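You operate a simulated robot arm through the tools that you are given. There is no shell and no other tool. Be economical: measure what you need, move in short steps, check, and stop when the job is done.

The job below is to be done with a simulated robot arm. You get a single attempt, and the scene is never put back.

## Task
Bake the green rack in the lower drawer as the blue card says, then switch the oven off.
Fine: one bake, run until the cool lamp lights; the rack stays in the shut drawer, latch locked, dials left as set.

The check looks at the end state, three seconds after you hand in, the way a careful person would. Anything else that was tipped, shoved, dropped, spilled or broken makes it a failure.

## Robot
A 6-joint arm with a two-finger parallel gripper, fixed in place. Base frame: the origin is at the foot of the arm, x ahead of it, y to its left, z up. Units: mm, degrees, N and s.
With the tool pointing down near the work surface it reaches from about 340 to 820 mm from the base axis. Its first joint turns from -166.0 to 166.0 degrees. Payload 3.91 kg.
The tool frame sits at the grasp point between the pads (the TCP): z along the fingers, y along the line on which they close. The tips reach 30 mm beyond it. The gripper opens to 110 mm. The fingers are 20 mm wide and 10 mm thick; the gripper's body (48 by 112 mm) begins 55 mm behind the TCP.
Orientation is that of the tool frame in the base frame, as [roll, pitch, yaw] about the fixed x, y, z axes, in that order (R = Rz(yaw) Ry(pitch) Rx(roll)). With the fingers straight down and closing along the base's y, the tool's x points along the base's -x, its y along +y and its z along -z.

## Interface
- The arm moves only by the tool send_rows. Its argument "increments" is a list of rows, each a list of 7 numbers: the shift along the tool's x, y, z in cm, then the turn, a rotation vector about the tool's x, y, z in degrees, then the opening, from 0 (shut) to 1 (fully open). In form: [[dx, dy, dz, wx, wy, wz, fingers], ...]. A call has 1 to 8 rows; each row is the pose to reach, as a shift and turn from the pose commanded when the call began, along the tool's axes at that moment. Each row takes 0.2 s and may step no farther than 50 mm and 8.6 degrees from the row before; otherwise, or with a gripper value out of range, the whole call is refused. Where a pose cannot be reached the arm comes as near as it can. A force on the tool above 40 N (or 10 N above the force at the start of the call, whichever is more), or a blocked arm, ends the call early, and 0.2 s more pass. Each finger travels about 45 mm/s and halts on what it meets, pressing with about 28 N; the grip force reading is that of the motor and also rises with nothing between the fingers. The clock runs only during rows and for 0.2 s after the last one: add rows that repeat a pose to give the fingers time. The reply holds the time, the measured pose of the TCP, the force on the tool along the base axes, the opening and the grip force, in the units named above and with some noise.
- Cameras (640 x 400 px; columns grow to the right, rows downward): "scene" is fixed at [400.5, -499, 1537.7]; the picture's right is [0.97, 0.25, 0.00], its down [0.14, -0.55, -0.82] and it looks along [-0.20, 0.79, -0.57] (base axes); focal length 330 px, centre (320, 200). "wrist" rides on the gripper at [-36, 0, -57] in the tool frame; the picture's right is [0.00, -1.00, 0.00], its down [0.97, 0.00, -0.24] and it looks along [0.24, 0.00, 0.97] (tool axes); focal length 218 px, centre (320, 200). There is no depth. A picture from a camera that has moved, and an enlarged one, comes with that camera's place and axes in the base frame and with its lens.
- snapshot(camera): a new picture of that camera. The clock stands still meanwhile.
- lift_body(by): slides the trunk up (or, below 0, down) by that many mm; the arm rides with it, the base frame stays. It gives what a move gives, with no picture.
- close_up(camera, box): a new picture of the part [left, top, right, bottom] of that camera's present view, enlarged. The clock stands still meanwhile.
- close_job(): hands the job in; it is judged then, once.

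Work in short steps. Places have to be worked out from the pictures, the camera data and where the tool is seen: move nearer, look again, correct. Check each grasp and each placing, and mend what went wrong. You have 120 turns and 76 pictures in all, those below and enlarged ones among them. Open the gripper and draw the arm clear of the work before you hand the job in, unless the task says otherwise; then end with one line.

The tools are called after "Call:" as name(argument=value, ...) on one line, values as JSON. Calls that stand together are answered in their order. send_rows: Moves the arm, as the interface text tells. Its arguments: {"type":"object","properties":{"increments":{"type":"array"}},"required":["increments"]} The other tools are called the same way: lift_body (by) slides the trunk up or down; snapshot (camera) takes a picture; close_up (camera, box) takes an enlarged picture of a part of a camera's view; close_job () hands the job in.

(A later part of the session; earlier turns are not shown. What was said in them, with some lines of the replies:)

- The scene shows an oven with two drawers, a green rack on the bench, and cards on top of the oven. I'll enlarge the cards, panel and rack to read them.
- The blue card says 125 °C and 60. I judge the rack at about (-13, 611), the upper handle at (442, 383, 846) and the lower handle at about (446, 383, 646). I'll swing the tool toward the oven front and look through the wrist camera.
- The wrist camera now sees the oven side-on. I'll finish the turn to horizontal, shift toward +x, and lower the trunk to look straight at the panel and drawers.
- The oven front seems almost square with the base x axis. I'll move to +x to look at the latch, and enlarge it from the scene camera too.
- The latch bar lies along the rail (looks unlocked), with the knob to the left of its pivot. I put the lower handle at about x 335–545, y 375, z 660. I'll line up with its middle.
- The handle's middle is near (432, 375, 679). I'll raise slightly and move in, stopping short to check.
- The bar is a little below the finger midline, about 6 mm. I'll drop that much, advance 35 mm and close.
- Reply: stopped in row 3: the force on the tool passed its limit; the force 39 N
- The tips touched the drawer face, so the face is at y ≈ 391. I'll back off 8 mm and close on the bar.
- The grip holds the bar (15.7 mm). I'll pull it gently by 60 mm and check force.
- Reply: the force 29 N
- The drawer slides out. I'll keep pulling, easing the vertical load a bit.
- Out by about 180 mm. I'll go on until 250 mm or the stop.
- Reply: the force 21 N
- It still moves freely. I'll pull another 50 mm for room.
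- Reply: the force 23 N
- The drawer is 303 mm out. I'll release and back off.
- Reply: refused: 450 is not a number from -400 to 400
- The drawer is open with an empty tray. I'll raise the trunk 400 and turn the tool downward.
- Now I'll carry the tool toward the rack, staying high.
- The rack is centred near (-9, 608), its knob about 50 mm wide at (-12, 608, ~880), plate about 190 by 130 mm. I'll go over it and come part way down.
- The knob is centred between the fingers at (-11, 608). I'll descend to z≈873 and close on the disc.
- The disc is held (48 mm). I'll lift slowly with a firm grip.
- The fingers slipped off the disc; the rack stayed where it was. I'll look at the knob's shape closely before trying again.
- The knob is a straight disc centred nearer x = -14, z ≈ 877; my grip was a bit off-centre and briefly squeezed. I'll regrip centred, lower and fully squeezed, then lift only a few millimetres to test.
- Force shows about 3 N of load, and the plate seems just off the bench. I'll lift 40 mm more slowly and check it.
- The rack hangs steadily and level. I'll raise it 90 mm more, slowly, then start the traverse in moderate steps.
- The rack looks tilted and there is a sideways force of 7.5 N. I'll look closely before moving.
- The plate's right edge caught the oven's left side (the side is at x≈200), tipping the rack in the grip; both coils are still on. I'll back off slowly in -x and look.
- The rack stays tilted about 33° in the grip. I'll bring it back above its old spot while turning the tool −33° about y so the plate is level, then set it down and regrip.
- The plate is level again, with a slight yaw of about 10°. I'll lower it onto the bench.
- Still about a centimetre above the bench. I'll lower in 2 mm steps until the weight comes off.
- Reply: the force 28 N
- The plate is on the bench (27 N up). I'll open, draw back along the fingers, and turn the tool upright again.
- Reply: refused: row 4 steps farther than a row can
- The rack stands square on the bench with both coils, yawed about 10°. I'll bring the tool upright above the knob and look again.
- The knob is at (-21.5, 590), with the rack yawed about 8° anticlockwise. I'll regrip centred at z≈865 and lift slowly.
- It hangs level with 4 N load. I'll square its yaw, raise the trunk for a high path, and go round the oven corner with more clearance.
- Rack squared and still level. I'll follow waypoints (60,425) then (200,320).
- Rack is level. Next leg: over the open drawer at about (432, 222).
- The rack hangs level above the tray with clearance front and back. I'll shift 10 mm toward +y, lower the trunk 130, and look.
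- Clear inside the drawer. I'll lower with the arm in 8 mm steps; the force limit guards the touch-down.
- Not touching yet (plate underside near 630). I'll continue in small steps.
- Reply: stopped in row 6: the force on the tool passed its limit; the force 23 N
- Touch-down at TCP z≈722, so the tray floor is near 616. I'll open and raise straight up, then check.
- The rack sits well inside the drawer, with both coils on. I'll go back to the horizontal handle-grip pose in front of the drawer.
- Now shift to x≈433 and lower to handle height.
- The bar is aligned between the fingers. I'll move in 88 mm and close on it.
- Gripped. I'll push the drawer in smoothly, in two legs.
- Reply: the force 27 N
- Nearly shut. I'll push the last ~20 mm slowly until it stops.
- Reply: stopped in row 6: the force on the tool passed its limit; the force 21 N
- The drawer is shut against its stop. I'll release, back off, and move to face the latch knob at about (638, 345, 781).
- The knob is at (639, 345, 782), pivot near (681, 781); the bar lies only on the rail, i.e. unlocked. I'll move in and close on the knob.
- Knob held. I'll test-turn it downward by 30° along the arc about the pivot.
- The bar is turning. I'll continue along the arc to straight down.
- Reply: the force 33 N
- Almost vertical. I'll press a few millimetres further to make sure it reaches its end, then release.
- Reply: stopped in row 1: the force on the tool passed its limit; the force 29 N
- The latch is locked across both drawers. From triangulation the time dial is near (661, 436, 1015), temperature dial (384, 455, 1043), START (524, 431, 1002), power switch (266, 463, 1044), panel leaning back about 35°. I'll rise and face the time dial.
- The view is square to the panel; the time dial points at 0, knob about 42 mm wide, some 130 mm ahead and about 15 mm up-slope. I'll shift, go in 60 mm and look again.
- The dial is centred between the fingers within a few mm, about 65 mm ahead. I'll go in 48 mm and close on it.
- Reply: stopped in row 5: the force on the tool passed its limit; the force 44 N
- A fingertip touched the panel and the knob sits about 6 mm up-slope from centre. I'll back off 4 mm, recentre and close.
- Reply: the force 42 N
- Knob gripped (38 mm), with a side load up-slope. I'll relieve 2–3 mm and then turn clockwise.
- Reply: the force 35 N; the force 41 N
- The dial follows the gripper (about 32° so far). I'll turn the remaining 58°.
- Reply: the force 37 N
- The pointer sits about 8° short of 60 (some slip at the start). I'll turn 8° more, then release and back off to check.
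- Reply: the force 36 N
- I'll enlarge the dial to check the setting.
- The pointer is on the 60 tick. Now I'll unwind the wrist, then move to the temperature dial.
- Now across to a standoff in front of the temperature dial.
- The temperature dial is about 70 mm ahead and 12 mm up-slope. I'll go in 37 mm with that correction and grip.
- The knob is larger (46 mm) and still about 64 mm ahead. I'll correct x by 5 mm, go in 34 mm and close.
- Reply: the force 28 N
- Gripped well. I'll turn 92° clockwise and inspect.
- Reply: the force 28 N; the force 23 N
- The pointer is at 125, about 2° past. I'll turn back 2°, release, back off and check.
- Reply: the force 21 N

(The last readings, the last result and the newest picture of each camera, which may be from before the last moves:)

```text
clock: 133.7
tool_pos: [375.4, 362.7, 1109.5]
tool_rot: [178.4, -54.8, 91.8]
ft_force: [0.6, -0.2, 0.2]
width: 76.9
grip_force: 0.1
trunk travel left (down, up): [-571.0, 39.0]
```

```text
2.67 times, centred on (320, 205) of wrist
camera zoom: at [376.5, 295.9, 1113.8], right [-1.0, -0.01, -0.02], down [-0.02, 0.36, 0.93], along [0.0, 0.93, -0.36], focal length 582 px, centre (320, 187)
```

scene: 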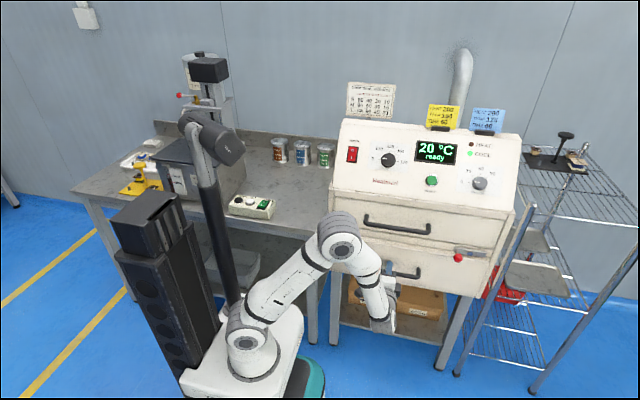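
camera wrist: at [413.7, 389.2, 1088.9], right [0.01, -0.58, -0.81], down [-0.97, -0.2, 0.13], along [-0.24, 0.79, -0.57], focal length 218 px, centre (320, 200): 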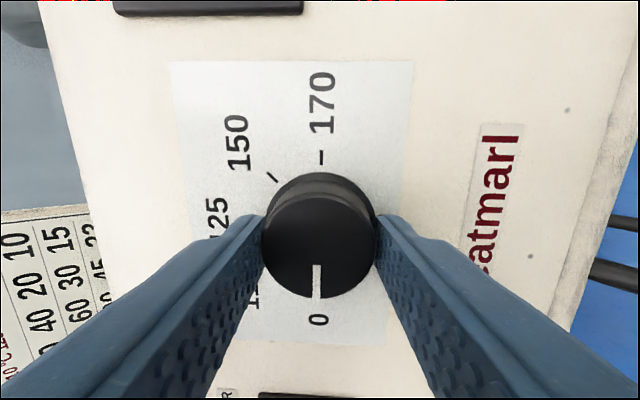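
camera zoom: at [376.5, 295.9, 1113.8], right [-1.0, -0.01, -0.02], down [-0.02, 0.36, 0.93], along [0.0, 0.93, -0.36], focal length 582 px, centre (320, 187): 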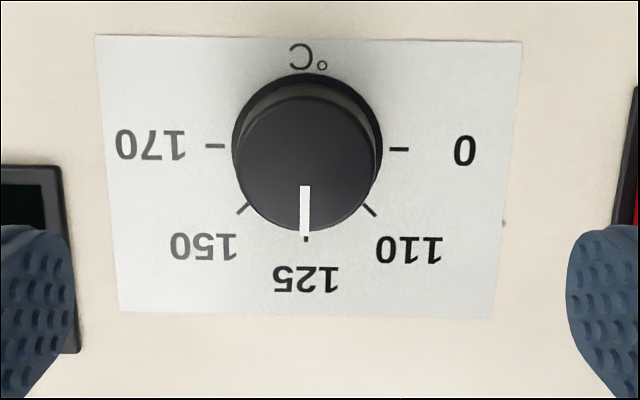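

The dial stands exactly at 125. Now I'll shut the gripper and move to a standoff before START at about (520, 426, 1003).

Call:
send_rows(increments=[[-1, 3.6, 0, 0, 0, 0, 0.3], [-2.5, 7.2, 0, 0, 0, 0, 0], [-4, 10.8, 1, 0, 0, 0, 0], [-5.1, 14.5, 2.2, 0, 0, 0, 0], [-5.1, 14.5, 2.2, 0, 0, 0, 0]])

Call:
snapshot(camera="wrist")

```text
clock: 134.9
tool_pos: [523.9, 355.7, 1059.3]
tool_rot: [178.4, -54.8, 91.8]
ft_force: [-0.7, -0.4, -0.1]
width: 0.0
grip_force: 26.6
trunk travel left (down, up): [-571.0, 39.0]
```

```text
12 pictures are left
camera wrist: at [525.7, 288.3, 1062.4], right [-1.0, -0.01, -0.02], down [-0.02, 0.36, 0.93], along [0.0, 0.93, -0.36], focal length 218 px, centre (320, 200)
```

wrist: 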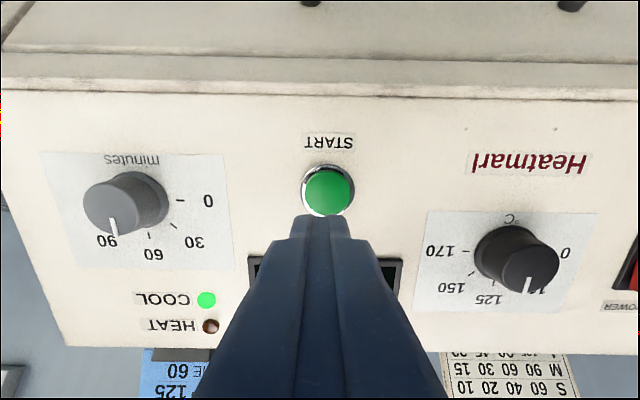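

START is 60 mm ahead of the tips, 7 mm down-slope and 4 mm to −x. I'll align, approach, then press slowly.

Call:
send_rows(increments=[[-0.7, -0.35, 2, 0, 0, 0, 0], [-0.7, -0.35, 4, 0, 0, 0, 0], [-0.7, -0.35, 5.2, 0, 0, 0, 0], [-0.7, -0.35, 5.6, 0, 0, 0, 0], [-0.7, -0.35, 6.0, 0, 0, 0, 0], [-0.7, -0.35, 6.3, 0, 0, 0, 0], [-0.7, -0.35, 6.6, 0, 0, 0, 0], [-0.7, -0.35, 6.9, 0, 0, 0, 0]])

Call:
close_up(camera="scene", box=[380, 120, 520, 210])

```text
clock: 136.7
tool_pos: [520.9, 404.3, 1013.5]
tool_rot: [178.3, -55.0, 91.8]
ft_force: [2.1, -14.9, 13.3]
width: 0.0
grip_force: 28.1
trunk travel left (down, up): [-571.0, 39.0]
```

```text
4.44 times, centred on (450, 165) of scene
camera zoom: at [400.5, -499.0, 1537.7], right [0.97, 0.25, 0.0], down [0.14, -0.55, -0.82], along [-0.2, 0.79, -0.57], focal length 1466 px, centre (-258, 356)
```

zoom: 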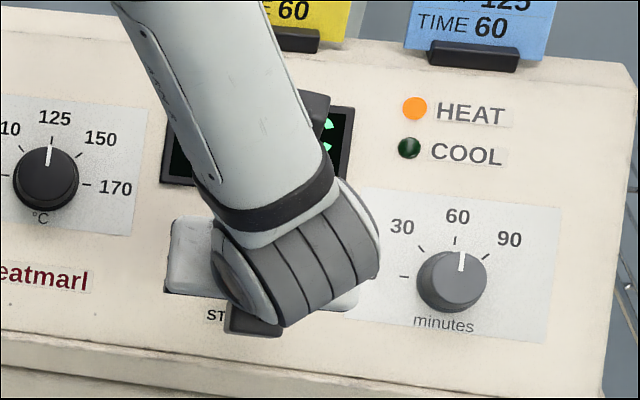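

HEAT is lit: the bake started. I'll withdraw straight back so the press ends, and look at the display.

Call:
send_rows(increments=[[0, 0, -2, 0, 0, 0, 0], [0, 0, -5, 0, 0, 0, 0], [0, 0, -9, 0, 0, 0, 0], [0, -4, -11, 0, 0, 0, 0], [0, -8, -11, 0, 0, 0, 0], [0, -12, -11, 0, 0, 0, 0], [0, -16, -11, 0, 0, 0, 0]])

Call:
close_up(camera="scene", box=[330, 110, 510, 200])

```text
clock: 138.3
tool_pos: [355.3, 317.9, 1072.7]
tool_rot: [178.3, -54.8, 91.9]
ft_force: [0.1, 0.6, 0.7]
width: 0.0
grip_force: 27.5
trunk travel left (down, up): [-571.0, 39.0]
```

```text
3.56 times, centred on (420, 155) of scene
camera zoom: at [400.5, -499.0, 1537.7], right [0.97, 0.25, 0.0], down [0.14, -0.55, -0.82], along [-0.2, 0.79, -0.57], focal length 1173 px, centre (-36, 360)
```

zoom: 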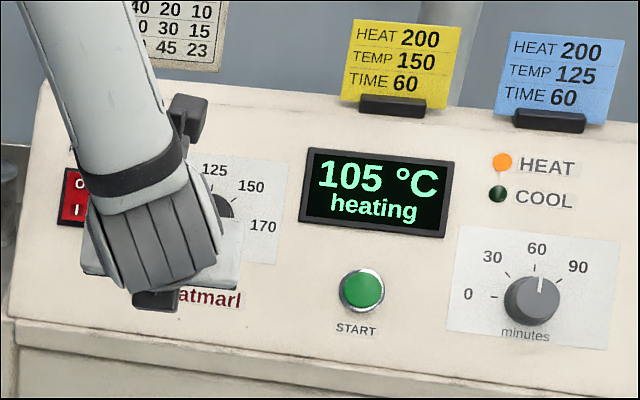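

It's heating (105 °C already). While it runs, I'll position the closed tips at a standoff in front of the power switch's O half, near (257, 470, 1053), without touching.

Call:
send_rows(increments=[[1.5, -2.5, 0.5, 0, 0, 0, 0], [3, -5, 1, 0, 0, 0, 0], [5, -7.5, 2, 0, 0, 0, 0], [7, -9.8, 3.4, 0, 0, 0, 0], [7, -9.8, 3.4, 0, 0, 0, 0], [7, -9.8, 3.4, 0, 0, 0, 0]])

Call:
snapshot(camera="wrist")

```text
clock: 139.7
tool_pos: [257.0, 385.1, 1106.8]
tool_rot: [178.4, -54.8, 91.8]
ft_force: [0.3, -1.0, -0.1]
width: 0.2
grip_force: 27.6
trunk travel left (down, up): [-571.0, 39.0]
```

```text
9 pictures are left
camera wrist: at [257.2, 317.3, 1111.5], right [-1.0, -0.01, -0.02], down [-0.02, 0.36, 0.93], along [0.0, 0.93, -0.36], focal length 218 px, centre (320, 200)
```

wrist: 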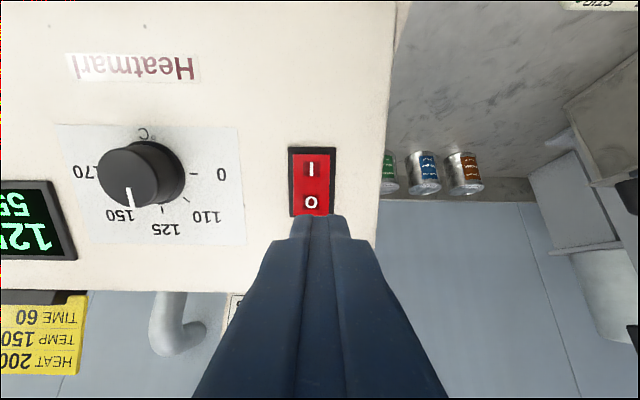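

The display shows 125 and a countdown (~55). I'll align with the O half, keep ~35 mm clear of it, and let time run.

Call:
send_rows(increments=[[0.5, 0.65, 1, 0, 0, 0, 0], [0.5, 0.65, 3, 0, 0, 0, 0], [0.5, 0.65, 3, 0, 0, 0, 0], [0.5, 0.65, 3, 0, 0, 0, 0], [0.5, 0.65, 3, 0, 0, 0, 0], [0.5, 0.65, 3, 0, 0, 0, 0], [0.5, 0.65, 3, 0, 0, 0, 0], [0.5, 0.65, 3, 0, 0, 0, 0]])

Call:
send_rows(increments=[[0, 0, 0, 0, 0, 0, 0], [0, 0, 0, 0, 0, 0, 0], [0, 0, 0, 0, 0, 0, 0], [0, 0, 0, 0, 0, 0, 0], [0, 0, 0, 0, 0, 0, 0], [0, 0, 0, 0, 0, 0, 0], [0, 0, 0, 0, 0, 0, 0], [0, 0, 0, 0, 0, 0, 0]])

Call:
send_rows(increments=[[0, 0, 0, 0, 0, 0, 0], [0, 0, 0, 0, 0, 0, 0], [0, 0, 0, 0, 0, 0, 0], [0, 0, 0, 0, 0, 0, 0], [0, 0, 0, 0, 0, 0, 0], [0, 0, 0, 0, 0, 0, 0], [0, 0, 0, 0, 0, 0, 0], [0, 0, 0, 0, 0, 0, 0]])

Call:
close_up(camera="scene", box=[330, 110, 510, 200])

```text
clock: 141.5
tool_pos: [264.7, 413.6, 1096.8]
tool_rot: [178.6, -54.8, 91.7]
ft_force: [0.6, -0.1, -0.2]
width: 0.1
grip_force: 28.0
trunk travel left (down, up): [-571.0, 39.0]
```

```text
clock: 143.3
tool_pos: [264.0, 411.6, 1096.3]
tool_rot: [178.5, -54.9, 91.8]
ft_force: [0.2, 0.2, 0.1]
width: 0.0
grip_force: 27.8
trunk travel left (down, up): [-571.0, 39.0]
```

```text
clock: 145.1
tool_pos: [264.9, 412.9, 1095.2]
tool_rot: [178.6, -54.8, 91.8]
ft_force: [-0.5, -1.3, 0.2]
width: 0.0
grip_force: 27.9
trunk travel left (down, up): [-571.0, 39.0]
```

```text
3.56 times, centred on (420, 155) of scene
camera zoom: at [400.5, -499.0, 1537.7], right [0.97, 0.25, 0.0], down [0.14, -0.55, -0.82], along [-0.2, 0.79, -0.57], focal length 1173 px, centre (-36, 360)
```

zoom: 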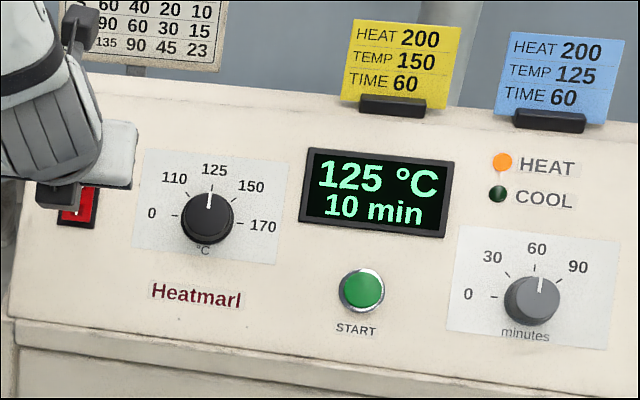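

10 minutes left on the countdown. I'll wait on and check the lamps.

Call:
send_rows(increments=[[0, 0, 0, 0, 0, 0, 0], [0, 0, 0, 0, 0, 0, 0], [0, 0, 0, 0, 0, 0, 0], [0, 0, 0, 0, 0, 0, 0], [0, 0, 0, 0, 0, 0, 0], [0, 0, 0, 0, 0, 0, 0], [0, 0, 0, 0, 0, 0, 0], [0, 0, 0, 0, 0, 0, 0]])

Call:
send_rows(increments=[[0, 0, 0, 0, 0, 0, 0], [0, 0, 0, 0, 0, 0, 0], [0, 0, 0, 0, 0, 0, 0], [0, 0, 0, 0, 0, 0, 0], [0, 0, 0, 0, 0, 0, 0], [0, 0, 0, 0, 0, 0, 0], [0, 0, 0, 0, 0, 0, 0], [0, 0, 0, 0, 0, 0, 0]])

Call:
close_up(camera="scene", box=[330, 110, 510, 200])

```text
clock: 146.9
tool_pos: [263.9, 411.5, 1094.8]
tool_rot: [178.6, -54.8, 91.8]
ft_force: [0.3, -0.4, -0.2]
width: 0.0
grip_force: 28.3
trunk travel left (down, up): [-571.0, 39.0]
```

```text
clock: 148.7
tool_pos: [264.5, 412.7, 1095.1]
tool_rot: [178.5, -54.8, 91.8]
ft_force: [-0.8, 0.1, -0.4]
width: 0.2
grip_force: 28.0
trunk travel left (down, up): [-571.0, 39.0]
```

```text
3.56 times, centred on (420, 155) of scene
camera zoom: at [400.5, -499.0, 1537.7], right [0.97, 0.25, 0.0], down [0.14, -0.55, -0.82], along [-0.2, 0.79, -0.57], focal length 1173 px, centre (-36, 360)
```

zoom: 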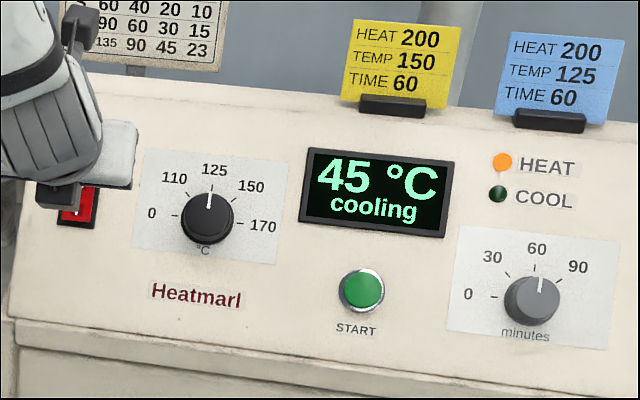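

It's cooling, 45 °C, with the HEAT lamp still on. I'll wait another 3.6 s and check.

Call:
send_rows(increments=[[0, 0, 0, 0, 0, 0, 0], [0, 0, 0, 0, 0, 0, 0], [0, 0, 0, 0, 0, 0, 0], [0, 0, 0, 0, 0, 0, 0], [0, 0, 0, 0, 0, 0, 0], [0, 0, 0, 0, 0, 0, 0], [0, 0, 0, 0, 0, 0, 0], [0, 0, 0, 0, 0, 0, 0]])

Call:
send_rows(increments=[[0, 0, 0, 0, 0, 0, 0], [0, 0, 0, 0, 0, 0, 0], [0, 0, 0, 0, 0, 0, 0], [0, 0, 0, 0, 0, 0, 0], [0, 0, 0, 0, 0, 0, 0], [0, 0, 0, 0, 0, 0, 0], [0, 0, 0, 0, 0, 0, 0], [0, 0, 0, 0, 0, 0, 0]])

Call:
close_up(camera="scene", box=[330, 110, 510, 200])

```text
clock: 150.5
tool_pos: [265.1, 411.8, 1096.6]
tool_rot: [178.6, -54.9, 91.8]
ft_force: [-0.4, 0.2, -0.1]
width: 0.0
grip_force: 27.9
trunk travel left (down, up): [-571.0, 39.0]
```

```text
clock: 152.3
tool_pos: [265.1, 413.1, 1095.5]
tool_rot: [178.5, -54.8, 91.8]
ft_force: [0.1, -0.2, -0.5]
width: 0.0
grip_force: 27.8
trunk travel left (down, up): [-571.0, 39.0]
```

```text
3.56 times, centred on (420, 155) of scene
camera zoom: at [400.5, -499.0, 1537.7], right [0.97, 0.25, 0.0], down [0.14, -0.55, -0.82], along [-0.2, 0.79, -0.57], focal length 1173 px, centre (-36, 360)
```

zoom: 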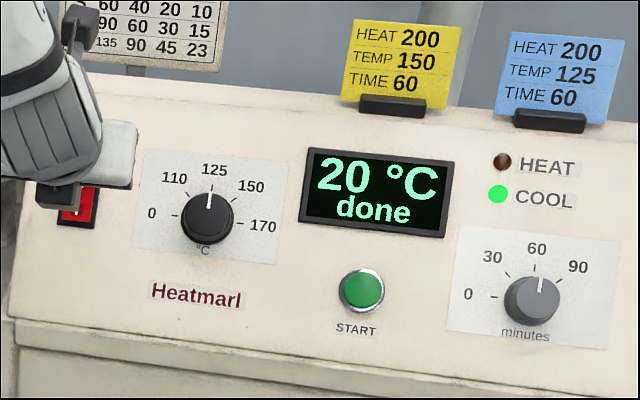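

Done, COOL is lit. I'll press the O half of the power switch slowly.

Call:
send_rows(increments=[[0, 0, 1.5, 0, 0, 0, 0], [0, 0, 2.6, 0, 0, 0, 0], [0, 0, 3.0, 0, 0, 0, 0], [0, 0, 3.3, 0, 0, 0, 0], [0, 0, 3.6, 0, 0, 0, 0], [0, 0, 3.9, 0, 0, 0, 0], [0, 0, 4.2, 0, 0, 0, 0], [0, 0, 4.5, 0, 0, 0, 0]])

Call:
close_up(camera="scene", box=[330, 110, 510, 200])

```text
clock: 154.2
tool_pos: [267.4, 442.3, 1073.8]
tool_rot: [178.1, -55.3, 91.8]
ft_force: [-4.2, -26.4, 22.6]
width: 0.0
grip_force: 27.8
trunk travel left (down, up): [-571.0, 39.0]
stopped in row 8: the force on the tool passed its limit (the readings are from after the stop); the commanded pose is now the measured one
```

```text
3.56 times, centred on (420, 155) of scene
camera zoom: at [400.5, -499.0, 1537.7], right [0.97, 0.25, 0.0], down [0.14, -0.55, -0.82], along [-0.2, 0.79, -0.57], focal length 1173 px, centre (-36, 360)
```

zoom: 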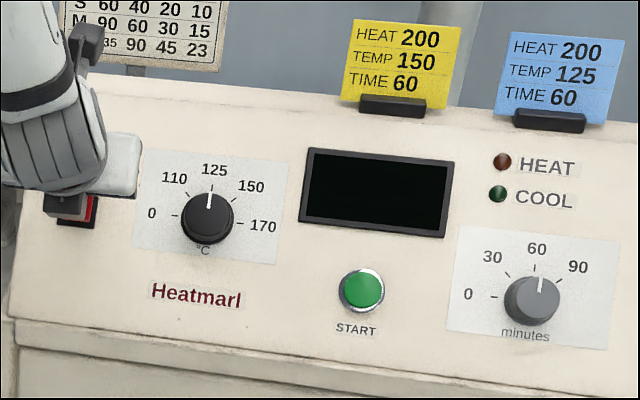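

The oven is off (display dark, lamps out). I'll withdraw straight back, open the gripper, and draw the arm clear.

Call:
send_rows(increments=[[0, 0, -3, 0, 0, 0, 0], [0, 0, -7, 0, 0, 0, 0], [0, 0, -11, 0, 0, 0, 0.4], [0, 0, -15, 0, 0, 0, 0.8], [0, 0, -15, 0, 0, 0, 0.8], [0, 0, -15, 0, 0, 0, 0.8]])

Call:
snapshot(camera="scene")

```text
clock: 155.6
tool_pos: [270.9, 325.6, 1158.9]
tool_rot: [178.5, -54.9, 91.7]
ft_force: [0.8, 0.1, 0.7]
width: 85.5
grip_force: 0.0
out of reach, approached as far as the arm can: row 4, 5, 6
trunk travel left (down, up): [-571.0, 39.0]
```

```text
4 pictures are left
```

scene: 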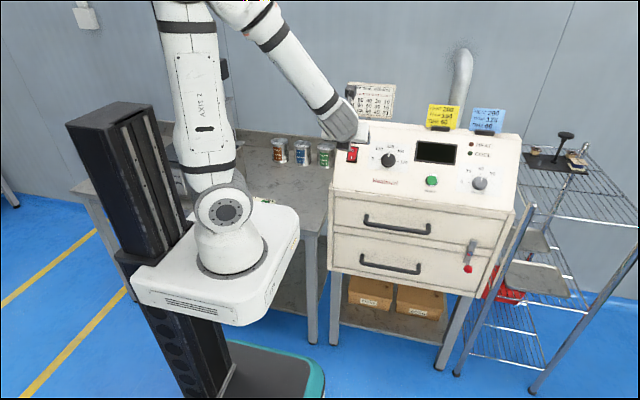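

The arm is clear. One last enlarged look at the drawers and latch.

Call:
close_up(camera="scene", box=[320, 130, 520, 300])

```text
2.35 times, centred on (420, 215) of scene
camera zoom: at [400.5, -499.0, 1537.7], right [0.97, 0.25, 0.0], down [0.14, -0.55, -0.82], along [-0.2, 0.79, -0.57], focal length 776 px, centre (85, 165)
```

zoom: 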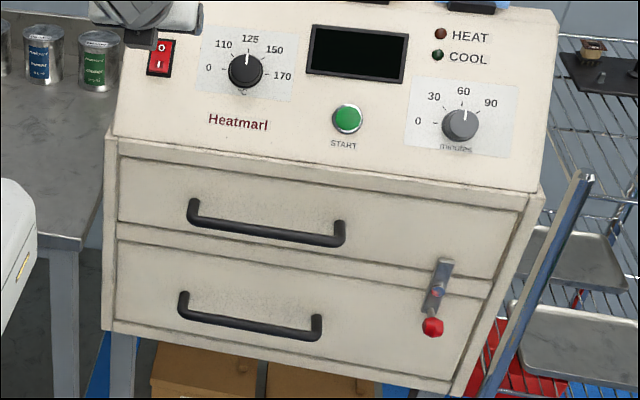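

Drawers shut, latch locked, dials at 125 °C and 60, power off. I'm handing in.

Call:
close_job()

```text
The job is handed in.
```

The green rack was baked once in the lower drawer at 125 °C for 60 minutes, as the blue card says, until the cool lamp lit; the oven is now off, with the drawer shut, latch locked and dials left as set. On the way in, the rack bumped the oven's left side and tipped about 33° in the grip, so I set it back on the bench and gripped it again; both coils stayed on.
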